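You operate a simulated robot arm through the tools that you are given. There is no shell and no other tool. Be economical: measure what you need, move in short steps, check, and stop when the job is done.

Carry out the task below with a simulated robot arm. There is one attempt and no reset: what you move stays moved.

TASK
On the wooden table, make the purple block and the white knitted roll change places.
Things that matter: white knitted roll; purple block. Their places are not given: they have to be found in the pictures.

It is judged by the outcome, as a careful person would: the job done as asked, and still so three seconds after it is handed in. It fails if anything else is knocked over, pushed out of place, dropped, spilled or broken.

THE ROBOT
A 7-joint arm with a two-finger parallel gripper, fixed in place. Base frame: the origin is at the foot of the arm, x ahead of it, y to its left, z up. Lengths are in mm, angles in degrees, forces in N, time in s.
With the tool pointing down near the work surface it reaches from about 220 to 580 mm from the base axis. Its first joint turns from -66.0 to 66.0 degrees. Payload 2.5 kg.
Tool frame: the origin (TCP) lies between the finger pads and is the grasp point; the fingertips stand 23 mm ahead of it; z points along the fingers, y is the line along which they close. The gripper opens to 94 mm. The fingers are 38 mm wide and 10 mm thick; the gripper's body (54 by 96 mm) begins 39 mm behind the TCP.
Orientation is told as [roll, pitch, yaw] about the base's x, y, z axes, in that order, counted from this pose: with the fingers straight down and closing along the base's y, the tool's x points along the base's -x, its y along +y and its z along -z.

THE INTERFACE
- The arm moves only by the tool servo_tool. Its argument "motion" is text: rows parted by semicolons, each of 6 numbers parted by spaces: the shift along the tool's x, y, z in units of 500 mm (1.0 is 500 mm), then the turn, a rotation vector about the tool's x, y, z in units of 60 degrees (1.0 is 60 degrees). In form: x y z rx ry rz; .... A call has 1 to 20 rows; each row is the pose to reach, as a shift and turn from the pose commanded when the call began, along the tool's axes at that moment. "fingers" is the finger opening in mm, from 0 to 94, set as the call begins (left out, the last holds). A call with a number of a shift or a turn outside -1 to 1 is refused whole. A row lasts 0.2 s, in which the tool goes at most 50 mm and 8.6 degrees; a call with a longer step from one row to the next is refused whole, and so is a gripper value outside its range. A pose out of reach is approached as far as the arm can. The call stops where the force on the tool passes 40 N (or 10 N more than at its start, if that is more) or the arm is blocked; 0.2 s more then pass. The fingers move at their own pace (about 108 mm/s each) and stop on an object; they squeeze with about 33 N. The grip force told is the motor's: it shows also when the fingers shut on nothing. Time passes only in rows, and 0.2 s behind the last, so rows that repeat a pose let the fingers close. It gives the time, the measured TCP pose, the force on the tool (base axes), the opening and the grip force at its end, in the units of the frame above (readings bear some noise), and new pictures: "views" is both (left out), scene, wrist or none.
- Cameras (640 x 400 px; columns grow to the right, rows downward): "scene" is fixed at [100.4, -395.2, 550]; the picture's right is [0.94, -0.35, 0.00], its down [-0.19, -0.49, -0.85] and it looks along [0.30, 0.80, -0.53] (base axes); focal length 301 px, centre (320, 200). "wrist" rides on the gripper at [-39, 0, -44] in the tool frame; the picture's right is [0.00, -1.00, 0.00], its down [0.97, 0.00, -0.24] and it looks along [0.24, 0.00, 0.97] (tool axes); focal length 218 px, centre (320, 200).
- point_at(camera, pixels): for up to 12 pixels [column, row] of the newest picture of that camera ("zoom" is the newest enlarged one), the place [x, y, z] in the base frame of the surface seen there, good to about 2 mm. No time passes.
- inspect(camera, box): a new picture of the part [left, top, right, bottom] of that camera's present view, enlarged. No time passes.
- sign_off(): hands the job in; it is judged then, once.

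Work in short steps. Measure before you move; look again where a grasp or a placing could have gone wrong, and mend it. You have 80 turns and 120 pictures in all, the two below and enlarged ones among them. Open the gripper and draw the arm clear of the work before you hand the job in, unless the task says otherwise; then end with one line.

The tools are called after "Emit:" as name(argument=value, ...) on one line, values as JSON. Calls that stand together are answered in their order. servo_tool: Moves the arm, as the interface text tells. Its arguments: {"type":"object","properties":{"motion":{"type":"string"},"fingers":{"type":"number"},"views":{"type":"string","enum":["both","scene","wrist","none"]}},"required":["motion"]} The other tools are called the same way: point_at (camera, pixels) gives the place of the surface under pixels of a picture; inspect (camera, box) takes an enlarged picture of a part of a camera's view; sign_off () hands the job in.

At the start:

```text
t: 0.0
tool_pos: [384.7, 7.9, 316.1]
ee_rot: [0.0, 0.0, -0.1]
force: [-0.2, -0.2, -0.3]
width: 93.9
finger_force: 0.0
```

scene: 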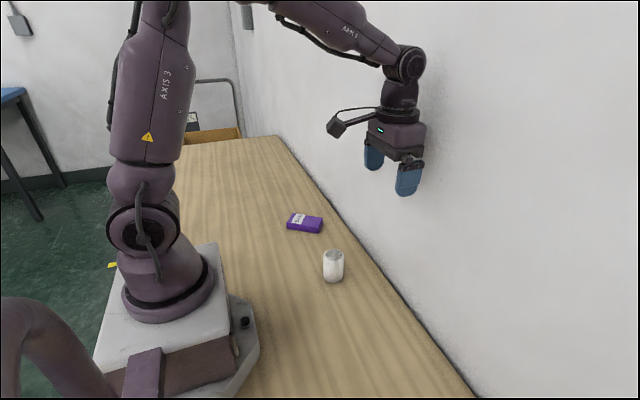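
wrist: 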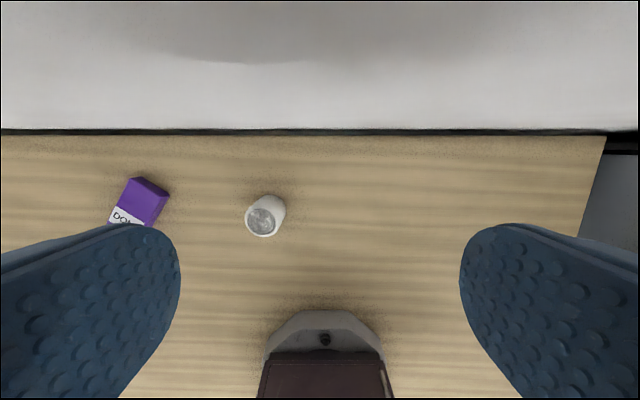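

The purple block is at about (305,223) and the white roll at (333,266) in the scene picture. I'll enlarge and measure them.

Emit:
inspect(camera="scene", box=[265, 195, 365, 295])

Emit:
inspect(camera="wrist", box=[90, 160, 310, 260])

Emit:
point_at(camera="scene", pixels=[[293, 214], [323, 218], [288, 226], [320, 231], [305, 222], [333, 253], [333, 268], [333, 281], [324, 266], [343, 266], [280, 250], [380, 300]])

Emit:
point_at(camera="wrist", pixels=[[136, 178], [168, 190], [130, 185], [160, 205], [110, 218], [140, 222], [262, 222], [248, 220], [275, 222], [262, 208], [262, 235], [283, 205]])

```text
4.00 times, centred on (315, 245) of scene
```

zoom: 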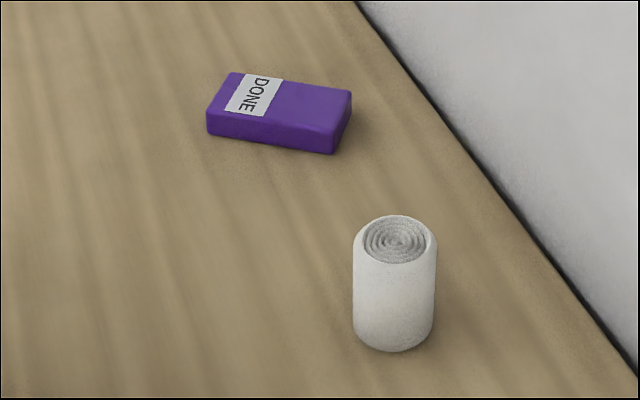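

```text
2.91 times, centred on (200, 210) of wrist
```

zoom: 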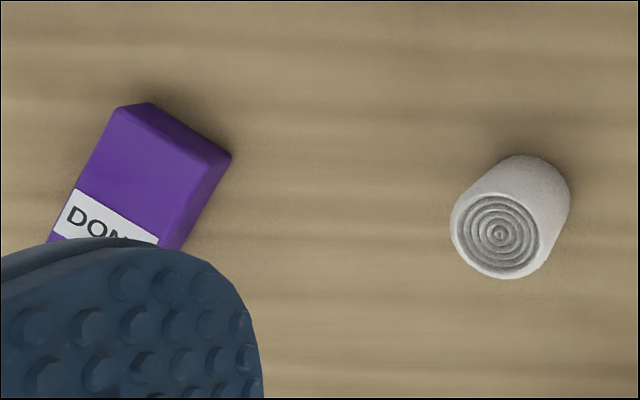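

```text
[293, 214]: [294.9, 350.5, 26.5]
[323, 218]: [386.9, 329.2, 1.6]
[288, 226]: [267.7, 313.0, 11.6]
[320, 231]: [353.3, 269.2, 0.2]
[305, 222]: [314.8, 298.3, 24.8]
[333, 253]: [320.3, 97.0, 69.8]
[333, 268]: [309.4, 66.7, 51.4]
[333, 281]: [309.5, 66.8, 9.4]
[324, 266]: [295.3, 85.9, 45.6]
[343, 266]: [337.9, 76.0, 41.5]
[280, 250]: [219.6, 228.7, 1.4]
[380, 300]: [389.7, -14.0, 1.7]
```

```text
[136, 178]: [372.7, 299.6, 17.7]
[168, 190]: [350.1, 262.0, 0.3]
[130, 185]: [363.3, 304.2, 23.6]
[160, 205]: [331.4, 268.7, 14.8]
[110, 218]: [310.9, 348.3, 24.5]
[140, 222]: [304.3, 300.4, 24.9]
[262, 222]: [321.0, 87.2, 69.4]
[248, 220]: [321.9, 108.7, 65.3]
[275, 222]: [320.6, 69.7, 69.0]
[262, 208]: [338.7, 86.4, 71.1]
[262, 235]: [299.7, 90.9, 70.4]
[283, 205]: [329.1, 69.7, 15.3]
```

Roll: upright, about 42 mm in diameter, 70 mm tall, centre near (319, 87). Block: lying flat, 25 mm high, centre near (330, 302), with its short side along roughly (0.59, 0.81). I'll move above the block with the gripper turned to match and look again.

Emit:
servo_tool(motion="0.0136 0.0735 0.029 0 0 0.075; 0.0273 0.147 0.058 0 0 0.15; 0.0409 0.2205 0.087 0 0 0.225; 0.0545 0.294 0.116 0 0 0.3; 0.0682 0.3675 0.145 0 0 0.375; 0.0818 0.441 0.174 0 0 0.45; 0.0954 0.5145 0.203 0 0 0.525; 0.109 0.588 0.232 0 0 0.6; 0.109 0.588 0.232 0 0 0.6", fingers=94, views="wrist")

```text
t: 2.0
tool_pos: [329.9, 301.5, 200.4]
ee_rot: [-0.1, -0.1, -35.9]
force: [-0.2, 0.3, 0.8]
width: 94.0
finger_force: 0.0
```

wrist: 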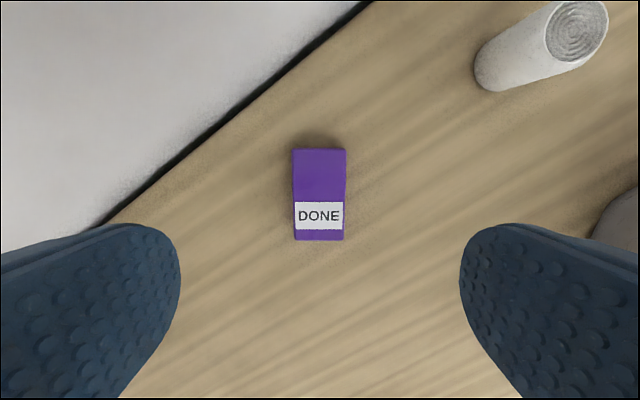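

The block is nearly aligned, at columns 293–345 and rows 150–240. I'll measure its corners.

Emit:
point_at(camera="wrist", pixels=[[295, 152], [343, 152], [297, 236], [342, 236], [319, 195], [540, 60], [575, 30], [319, 153], [319, 236], [297, 195], [342, 195]])

```text
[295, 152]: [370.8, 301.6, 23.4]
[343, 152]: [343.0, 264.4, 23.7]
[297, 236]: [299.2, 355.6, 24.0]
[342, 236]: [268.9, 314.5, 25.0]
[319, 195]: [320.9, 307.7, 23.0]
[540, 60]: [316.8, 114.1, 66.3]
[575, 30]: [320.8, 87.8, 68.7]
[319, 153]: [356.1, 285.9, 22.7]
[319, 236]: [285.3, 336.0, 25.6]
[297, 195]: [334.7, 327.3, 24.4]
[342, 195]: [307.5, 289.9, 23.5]
```

Block centre is (320.5, 309), 50 × 90 mm. I'll shift about 12 mm along tool x, go down to TCP z≈27 with the fingers open, and then close.

Emit:
servo_tool(motion="0.024 0.001 0.08 0 0 0.01; 0.024 0.001 0.16 0 0 0.01; 0.024 0.001 0.24 0 0 0.01; 0.024 0.001 0.3 0 0 0.01; 0.024 0.001 0.33 0 0 0.01; 0.024 0.001 0.347 0 0 0.01; 0.024 0.001 0.347 0 0 0.01", fingers=94, views="wrist")

Emit:
servo_tool(motion="0 0 0 0 0 0; 0 0 0 0 0 0; 0 0 0 0 0 0", fingers=30, views="both")

```text
t: 3.6
tool_pos: [321.0, 309.9, 25.9]
ee_rot: [0.0, 0.0, -36.4]
force: [0.0, -0.1, 0.0]
width: 93.7
finger_force: 0.0
```

wrist: 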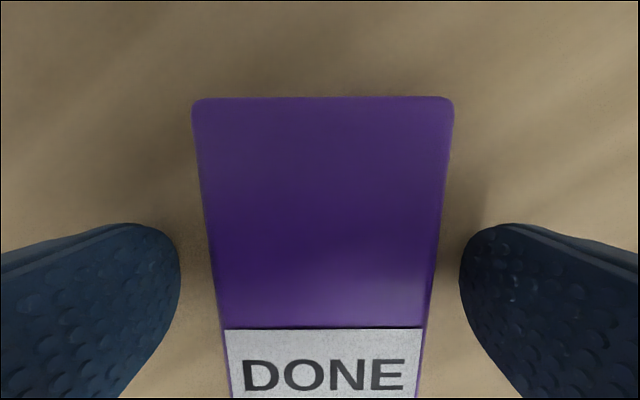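

```text
t: 4.4
tool_pos: [320.8, 310.9, 26.8]
ee_rot: [0.0, 0.0, -36.5]
force: [0.6, -0.4, -0.2]
width: 55.6
finger_force: 32.5
```

scene: 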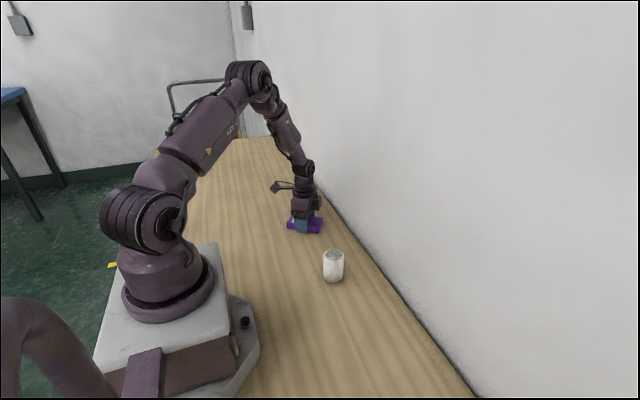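
wrist: 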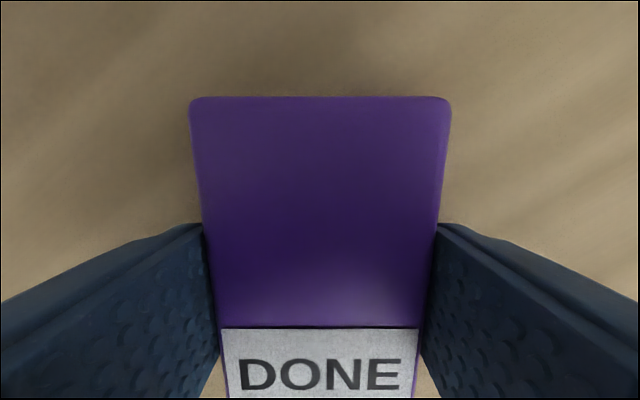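

Gripped (width 55.6, force 32.5). I'll lift the block and park it at about (340, 198), in the free space between the two places.

Emit:
servo_tool(motion="0 0 -0.06 0 0 0; 0 0 -0.12 0 0 0; -0.041 -0.04 -0.12 0 0 0; -0.082 -0.079 -0.12 0 0 0; -0.124 -0.119 -0.12 0 0 0; -0.165 -0.158 -0.12 0 0 0; -0.165 -0.158 -0.12 0 0 0; -0.165 -0.158 -0.06 0 0 0; -0.165 -0.158 -0.02 0 0 0; -0.165 -0.158 0.0 0 0 0; -0.165 -0.158 0.0 0 0 0", fingers=30, views="both")

```text
t: 6.8
tool_pos: [340.9, 196.3, 27.2]
ee_rot: [0.0, -0.1, -36.5]
force: [-0.5, 0.5, -2.0]
width: 55.6
finger_force: 33.2
```

scene: 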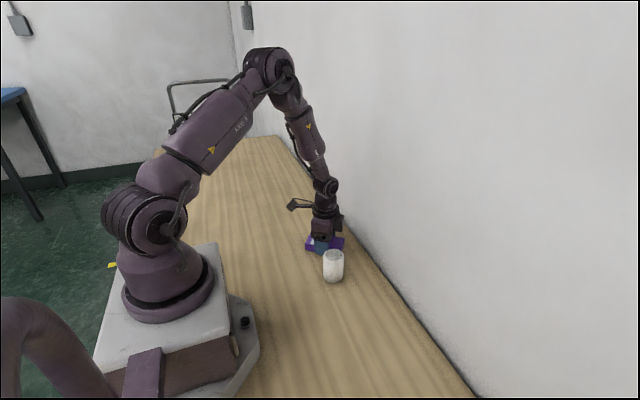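
wrist: 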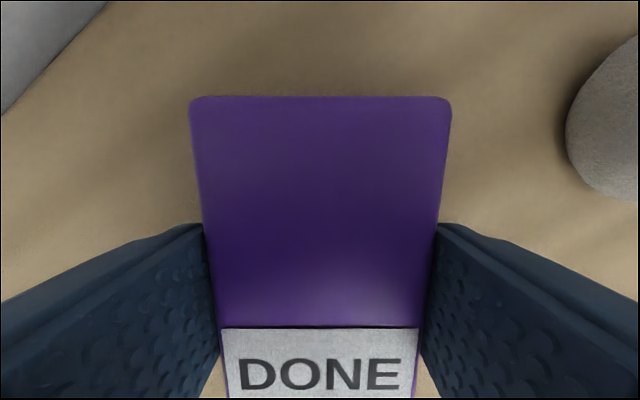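

Block set down upright. I'll open to 75, lift straight up, then move over the roll with yaw back to 0 and look.

Emit:
servo_tool(motion="0 0 0 0 0 0; 0 0 0 0 0 0; 0 0 -0.06 0 0 0; 0 0 -0.14 0 0 0; 0 0 -0.22 0 0 0; 0 0 -0.286 0 0 0; -0.02 -0.042 -0.286 0 0 -0.12; -0.04 -0.084 -0.286 0 0 -0.24; -0.06 -0.126 -0.286 0 0 -0.36; -0.08 -0.168 -0.286 0 0 -0.48; -0.096 -0.202 -0.286 0 0 -0.608; -0.096 -0.202 -0.286 0 0 -0.608", fingers=75, views="both")

```text
t: 9.4
tool_pos: [318.1, 87.0, 169.4]
ee_rot: [0.0, -0.1, 0.0]
force: [-0.9, -0.6, 0.5]
width: 75.0
finger_force: 0.1
```

scene: 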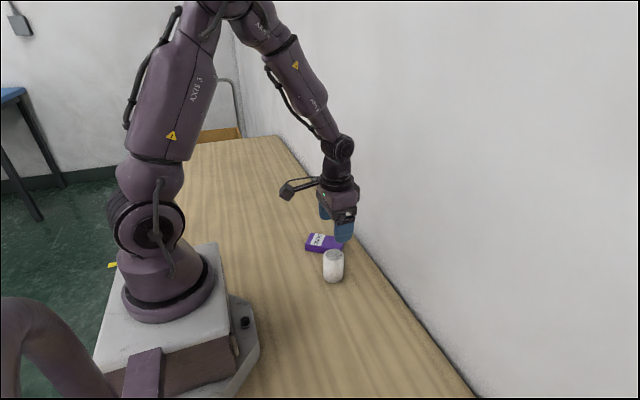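
wrist: 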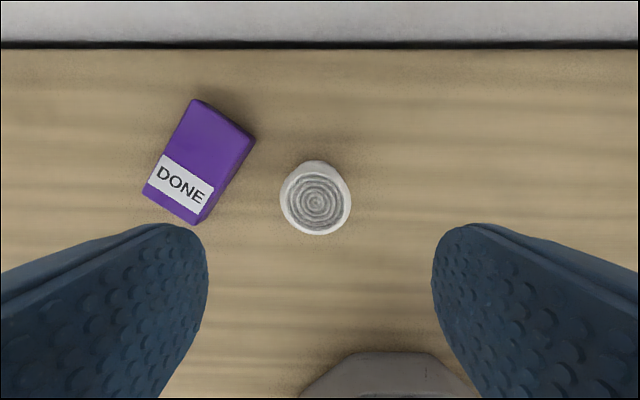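

The roll's top is centred at about (315,201) in the wrist picture. I'll measure its rim and the block's present corners.

Emit:
point_at(camera="wrist", pixels=[[315, 201], [284, 201], [346, 201], [315, 172], [315, 230], [292, 180], [338, 180], [196, 103], [246, 137], [196, 220], [148, 190]])

```text
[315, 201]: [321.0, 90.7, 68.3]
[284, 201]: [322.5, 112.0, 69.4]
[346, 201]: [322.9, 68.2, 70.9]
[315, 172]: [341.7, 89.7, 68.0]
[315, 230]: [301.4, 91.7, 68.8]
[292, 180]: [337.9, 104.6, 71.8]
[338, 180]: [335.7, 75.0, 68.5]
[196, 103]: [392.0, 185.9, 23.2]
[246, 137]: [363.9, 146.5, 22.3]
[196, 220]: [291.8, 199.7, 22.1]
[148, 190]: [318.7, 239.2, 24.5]
```

Roll centre is (321.5, 90), with the top at z≈69. I'll go down to TCP z≈40 (the gripper body stays above the top) and then close.

Emit:
servo_tool(motion="-0.007 0.006 0.08 0 0 0; -0.007 0.006 0.16 0 0 0; -0.007 0.006 0.22 0 0 0; -0.007 0.006 0.259 0 0 0; -0.007 0.006 0.259 0 0 0", fingers=75, views="none")

Emit:
servo_tool(motion="0 0 0 0 0 0; 0 0 0 0 0 0; 0 0 0 0 0 0", fingers=25, views="both")

```text
t: 10.6
tool_pos: [321.0, 90.3, 39.4]
ee_rot: [0.0, 0.0, 0.0]
force: [-0.5, 0.1, -1.1]
width: 74.9
finger_force: 0.1
```

```text
t: 11.4
tool_pos: [322.7, 91.0, 39.2]
ee_rot: [0.0, 0.0, -0.1]
force: [0.1, -0.7, 0.7]
width: 49.7
finger_force: 33.1
```

scene: 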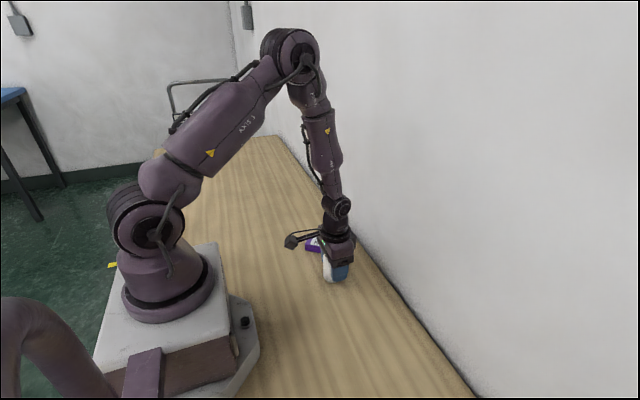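
wrist: 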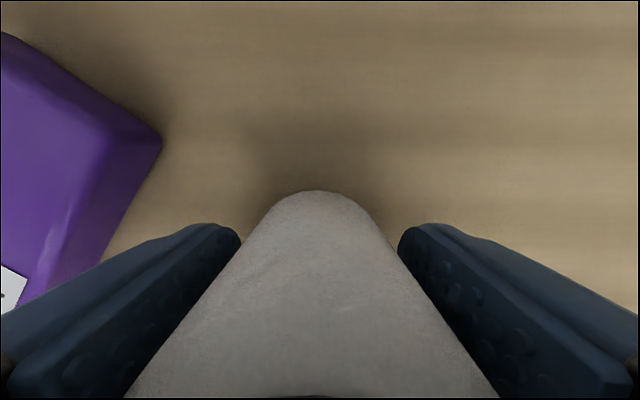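

Roll gripped (width 49.7). I'll lift 80 mm, carry it over the block to (320.5, 309.5), and lower it to its original height.

Emit:
servo_tool(motion="0 0 -0.05 0 0 0; 0 0 -0.11 0 0 0; 0 0 -0.16 0 0 0; 0 0.07 -0.16 0 0 0; 0 0.14 -0.16 0 0 0; 0 0.21 -0.16 0 0 0; 0.002 0.28 -0.16 0 0 0; 0.002 0.35 -0.16 0 0 0; 0.002 0.41 -0.16 0 0 0; 0.002 0.438 -0.16 0 0 0; 0.002 0.438 -0.16 0 0 0; 0.002 0.438 -0.1 0 0 0; 0.002 0.438 -0.05 0 0 0; 0.002 0.438 -0.02 0 0 0; 0.002 0.438 -0.001 0 0 0; 0.002 0.438 -0.001 0 0 0", fingers=25, views="both")

```text
t: 14.8
tool_pos: [320.9, 309.6, 41.5]
ee_rot: [0.0, 0.0, -0.2]
force: [0.7, -0.2, 0.0]
width: 49.5
finger_force: 33.3
```

scene: 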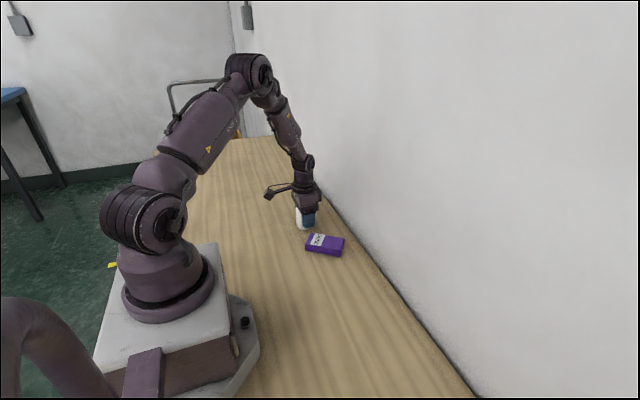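
wrist: 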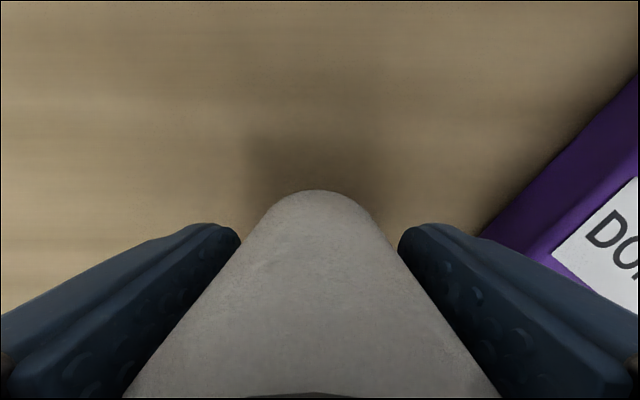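

The reading is about 1 mm high and shows no contact force, so I'll ease down another 1.5 mm. Then I'll open to 68 mm and retreat upward.

Emit:
servo_tool(motion="0 0 0.003 0 0 0; 0 0 0.003 0 0 0", fingers=25, views="none")

Emit:
servo_tool(motion="0 0 0 0 0 0; 0 0 0 0 0 0; 0 0 -0.05 0 0 0; 0 0 -0.13 0 0 0; 0 0 -0.21 0 0 0; 0 0 -0.28 0 0 0; 0 0 -0.28 0 0 0", fingers=68, views="both")

```text
t: 15.4
tool_pos: [319.7, 307.9, 39.1]
ee_rot: [0.0, 0.0, 0.0]
force: [0.0, 1.1, -0.1]
width: 49.5
finger_force: 32.8
```

```text
t: 17.0
tool_pos: [321.5, 310.9, 180.2]
ee_rot: [0.0, 0.0, 0.0]
force: [0.3, -0.2, 1.2]
width: 68.1
finger_force: 0.1
```

scene: 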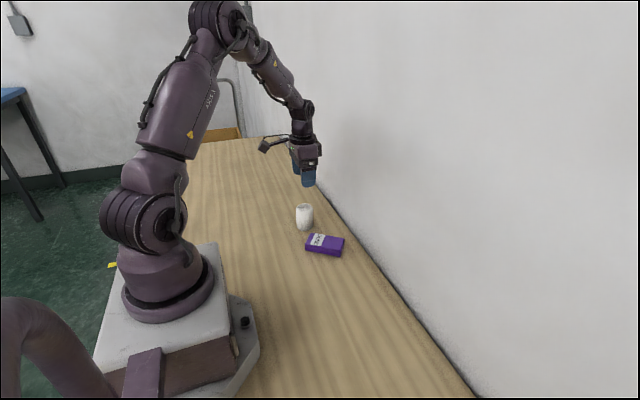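
wrist: 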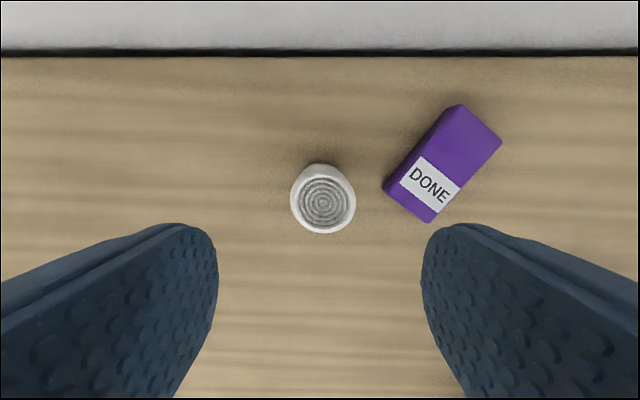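

The roll stands upright at its new place. Next I'll return to the block's parking pose (340.5, 197, yaw −36.5), go down with the fingers open to 84, and check.

Emit:
servo_tool(motion="-0.008 -0.045 0 0 0 0.12; -0.016 -0.09 0 0 0 0.24; -0.024 -0.135 0 0 0 0.36; -0.032 -0.18 0 0 0 0.48; -0.04 -0.225 0 0 0 0.608; -0.04 -0.225 0.08 0 0 0.608; -0.04 -0.225 0.16 0 0 0.608; -0.04 -0.225 0.23 0 0 0.608; -0.04 -0.225 0.28 0 0 0.608; -0.04 -0.225 0.306 0 0 0.608; -0.04 -0.225 0.306 0 0 0.608", fingers=84, views="wrist")

Emit:
servo_tool(motion="0 0 0 0 0 0; 0 0 0 0 0 0; 0 0 0 0 0 0", fingers=30, views="wrist")

```text
t: 19.4
tool_pos: [341.1, 197.3, 26.1]
ee_rot: [0.0, 0.0, -36.6]
force: [-0.2, -0.9, -0.3]
width: 84.1
finger_force: 0.1
```

wrist: 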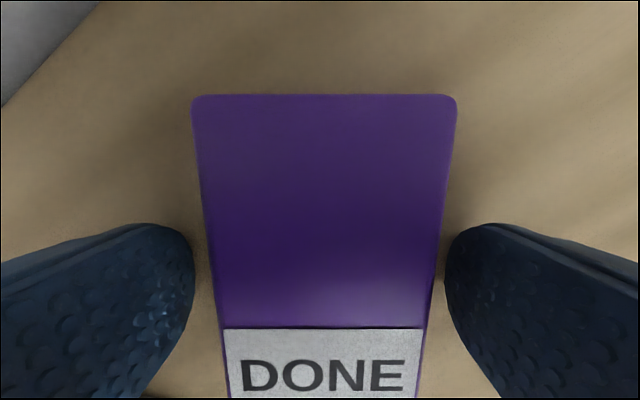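

```text
t: 20.2
tool_pos: [339.7, 196.2, 26.0]
ee_rot: [-0.1, 0.0, -36.6]
force: [-0.2, -0.2, -0.2]
width: 55.5
finger_force: 32.5
```

wrist: 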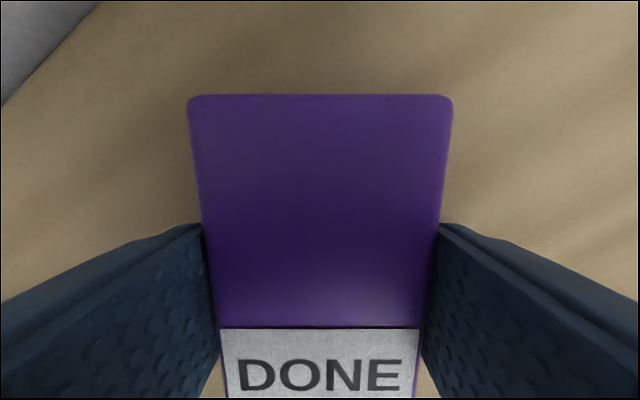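

Gripped. I'll carry the block to the roll's old place at (321, 90), set it down, open, and lift away.

Emit:
servo_tool(motion="0 0 -0.05 0 0 0; 0 0 -0.1 0 0 0; -0.024 -0.049 -0.1 0 0 0; -0.048 -0.098 -0.1 0 0 0; -0.072 -0.147 -0.1 0 0 0; -0.096 -0.195 -0.1 0 0 0; -0.096 -0.195 -0.1 0 0 0; -0.096 -0.195 -0.05 0 0 0; -0.096 -0.195 -0.02 0 0 0; -0.096 -0.195 0 0 0 0; -0.096 -0.195 0 0 0 0; -0.096 -0.195 0 0 0 0", fingers=30, views="scene")

Emit:
servo_tool(motion="0 0 0 0 0 0; 0 0 0 0 0 0; 0 0 -0.05 0 0 0; 0 0 -0.13 0 0 0; 0 0 -0.21 0 0 0; 0 0 -0.29 0 0 0; 0 0 -0.36 0 0 0; 0 0 -0.42 0 0 0; 0 0 -0.42 0 0 0", fingers=84, views="both")

```text
t: 22.8
tool_pos: [322.4, 89.7, 26.0]
ee_rot: [-0.1, 0.0, -36.6]
force: [0.1, -0.7, -0.1]
width: 55.8
finger_force: 33.2
```

scene: 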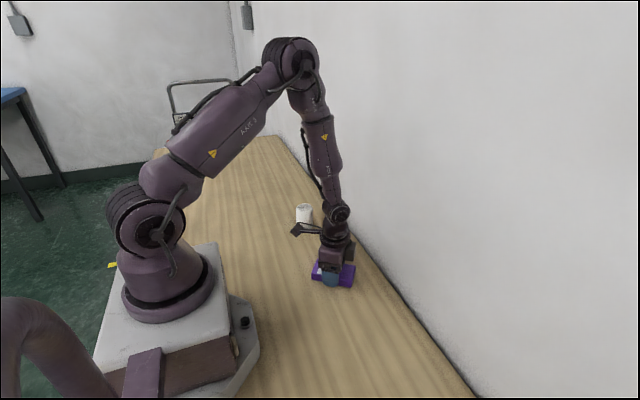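

```text
t: 24.8
tool_pos: [322.6, 88.8, 235.9]
ee_rot: [0.0, 0.0, -36.6]
force: [-0.7, -0.1, 0.0]
width: 83.9
finger_force: 0.1
```

scene: 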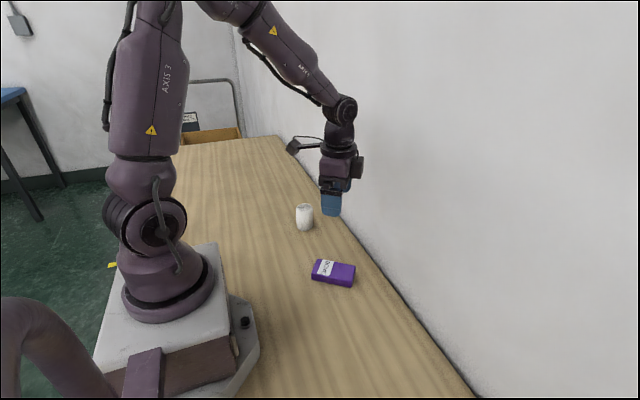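
wrist: 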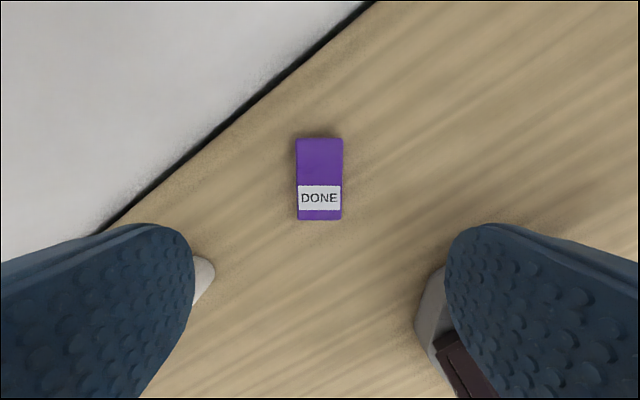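

Both objects stand in each other's former place and the arm is clear. I'll measure once more to verify.

Emit:
point_at(camera="wrist", pixels=[[298, 141], [341, 141], [299, 217], [340, 217]])

Emit:
point_at(camera="scene", pixels=[[304, 207], [304, 220], [304, 228]])

```text
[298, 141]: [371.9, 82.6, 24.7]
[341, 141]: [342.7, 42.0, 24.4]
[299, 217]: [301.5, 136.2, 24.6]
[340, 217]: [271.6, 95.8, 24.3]
```

```text
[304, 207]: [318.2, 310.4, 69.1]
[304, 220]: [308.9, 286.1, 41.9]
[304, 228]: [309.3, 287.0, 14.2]
```

The block is centred at (321.9, 89.2) and the roll at about (319, 309), upright. Both match the swapped places, so I'm handing in.

Emit:
sign_off()

```text
The job is handed in.
```

The purple block and the white knitted roll have changed places, each within about 2 mm of the other's original spot; the roll is upright, the gripper is open and the arm is clear.
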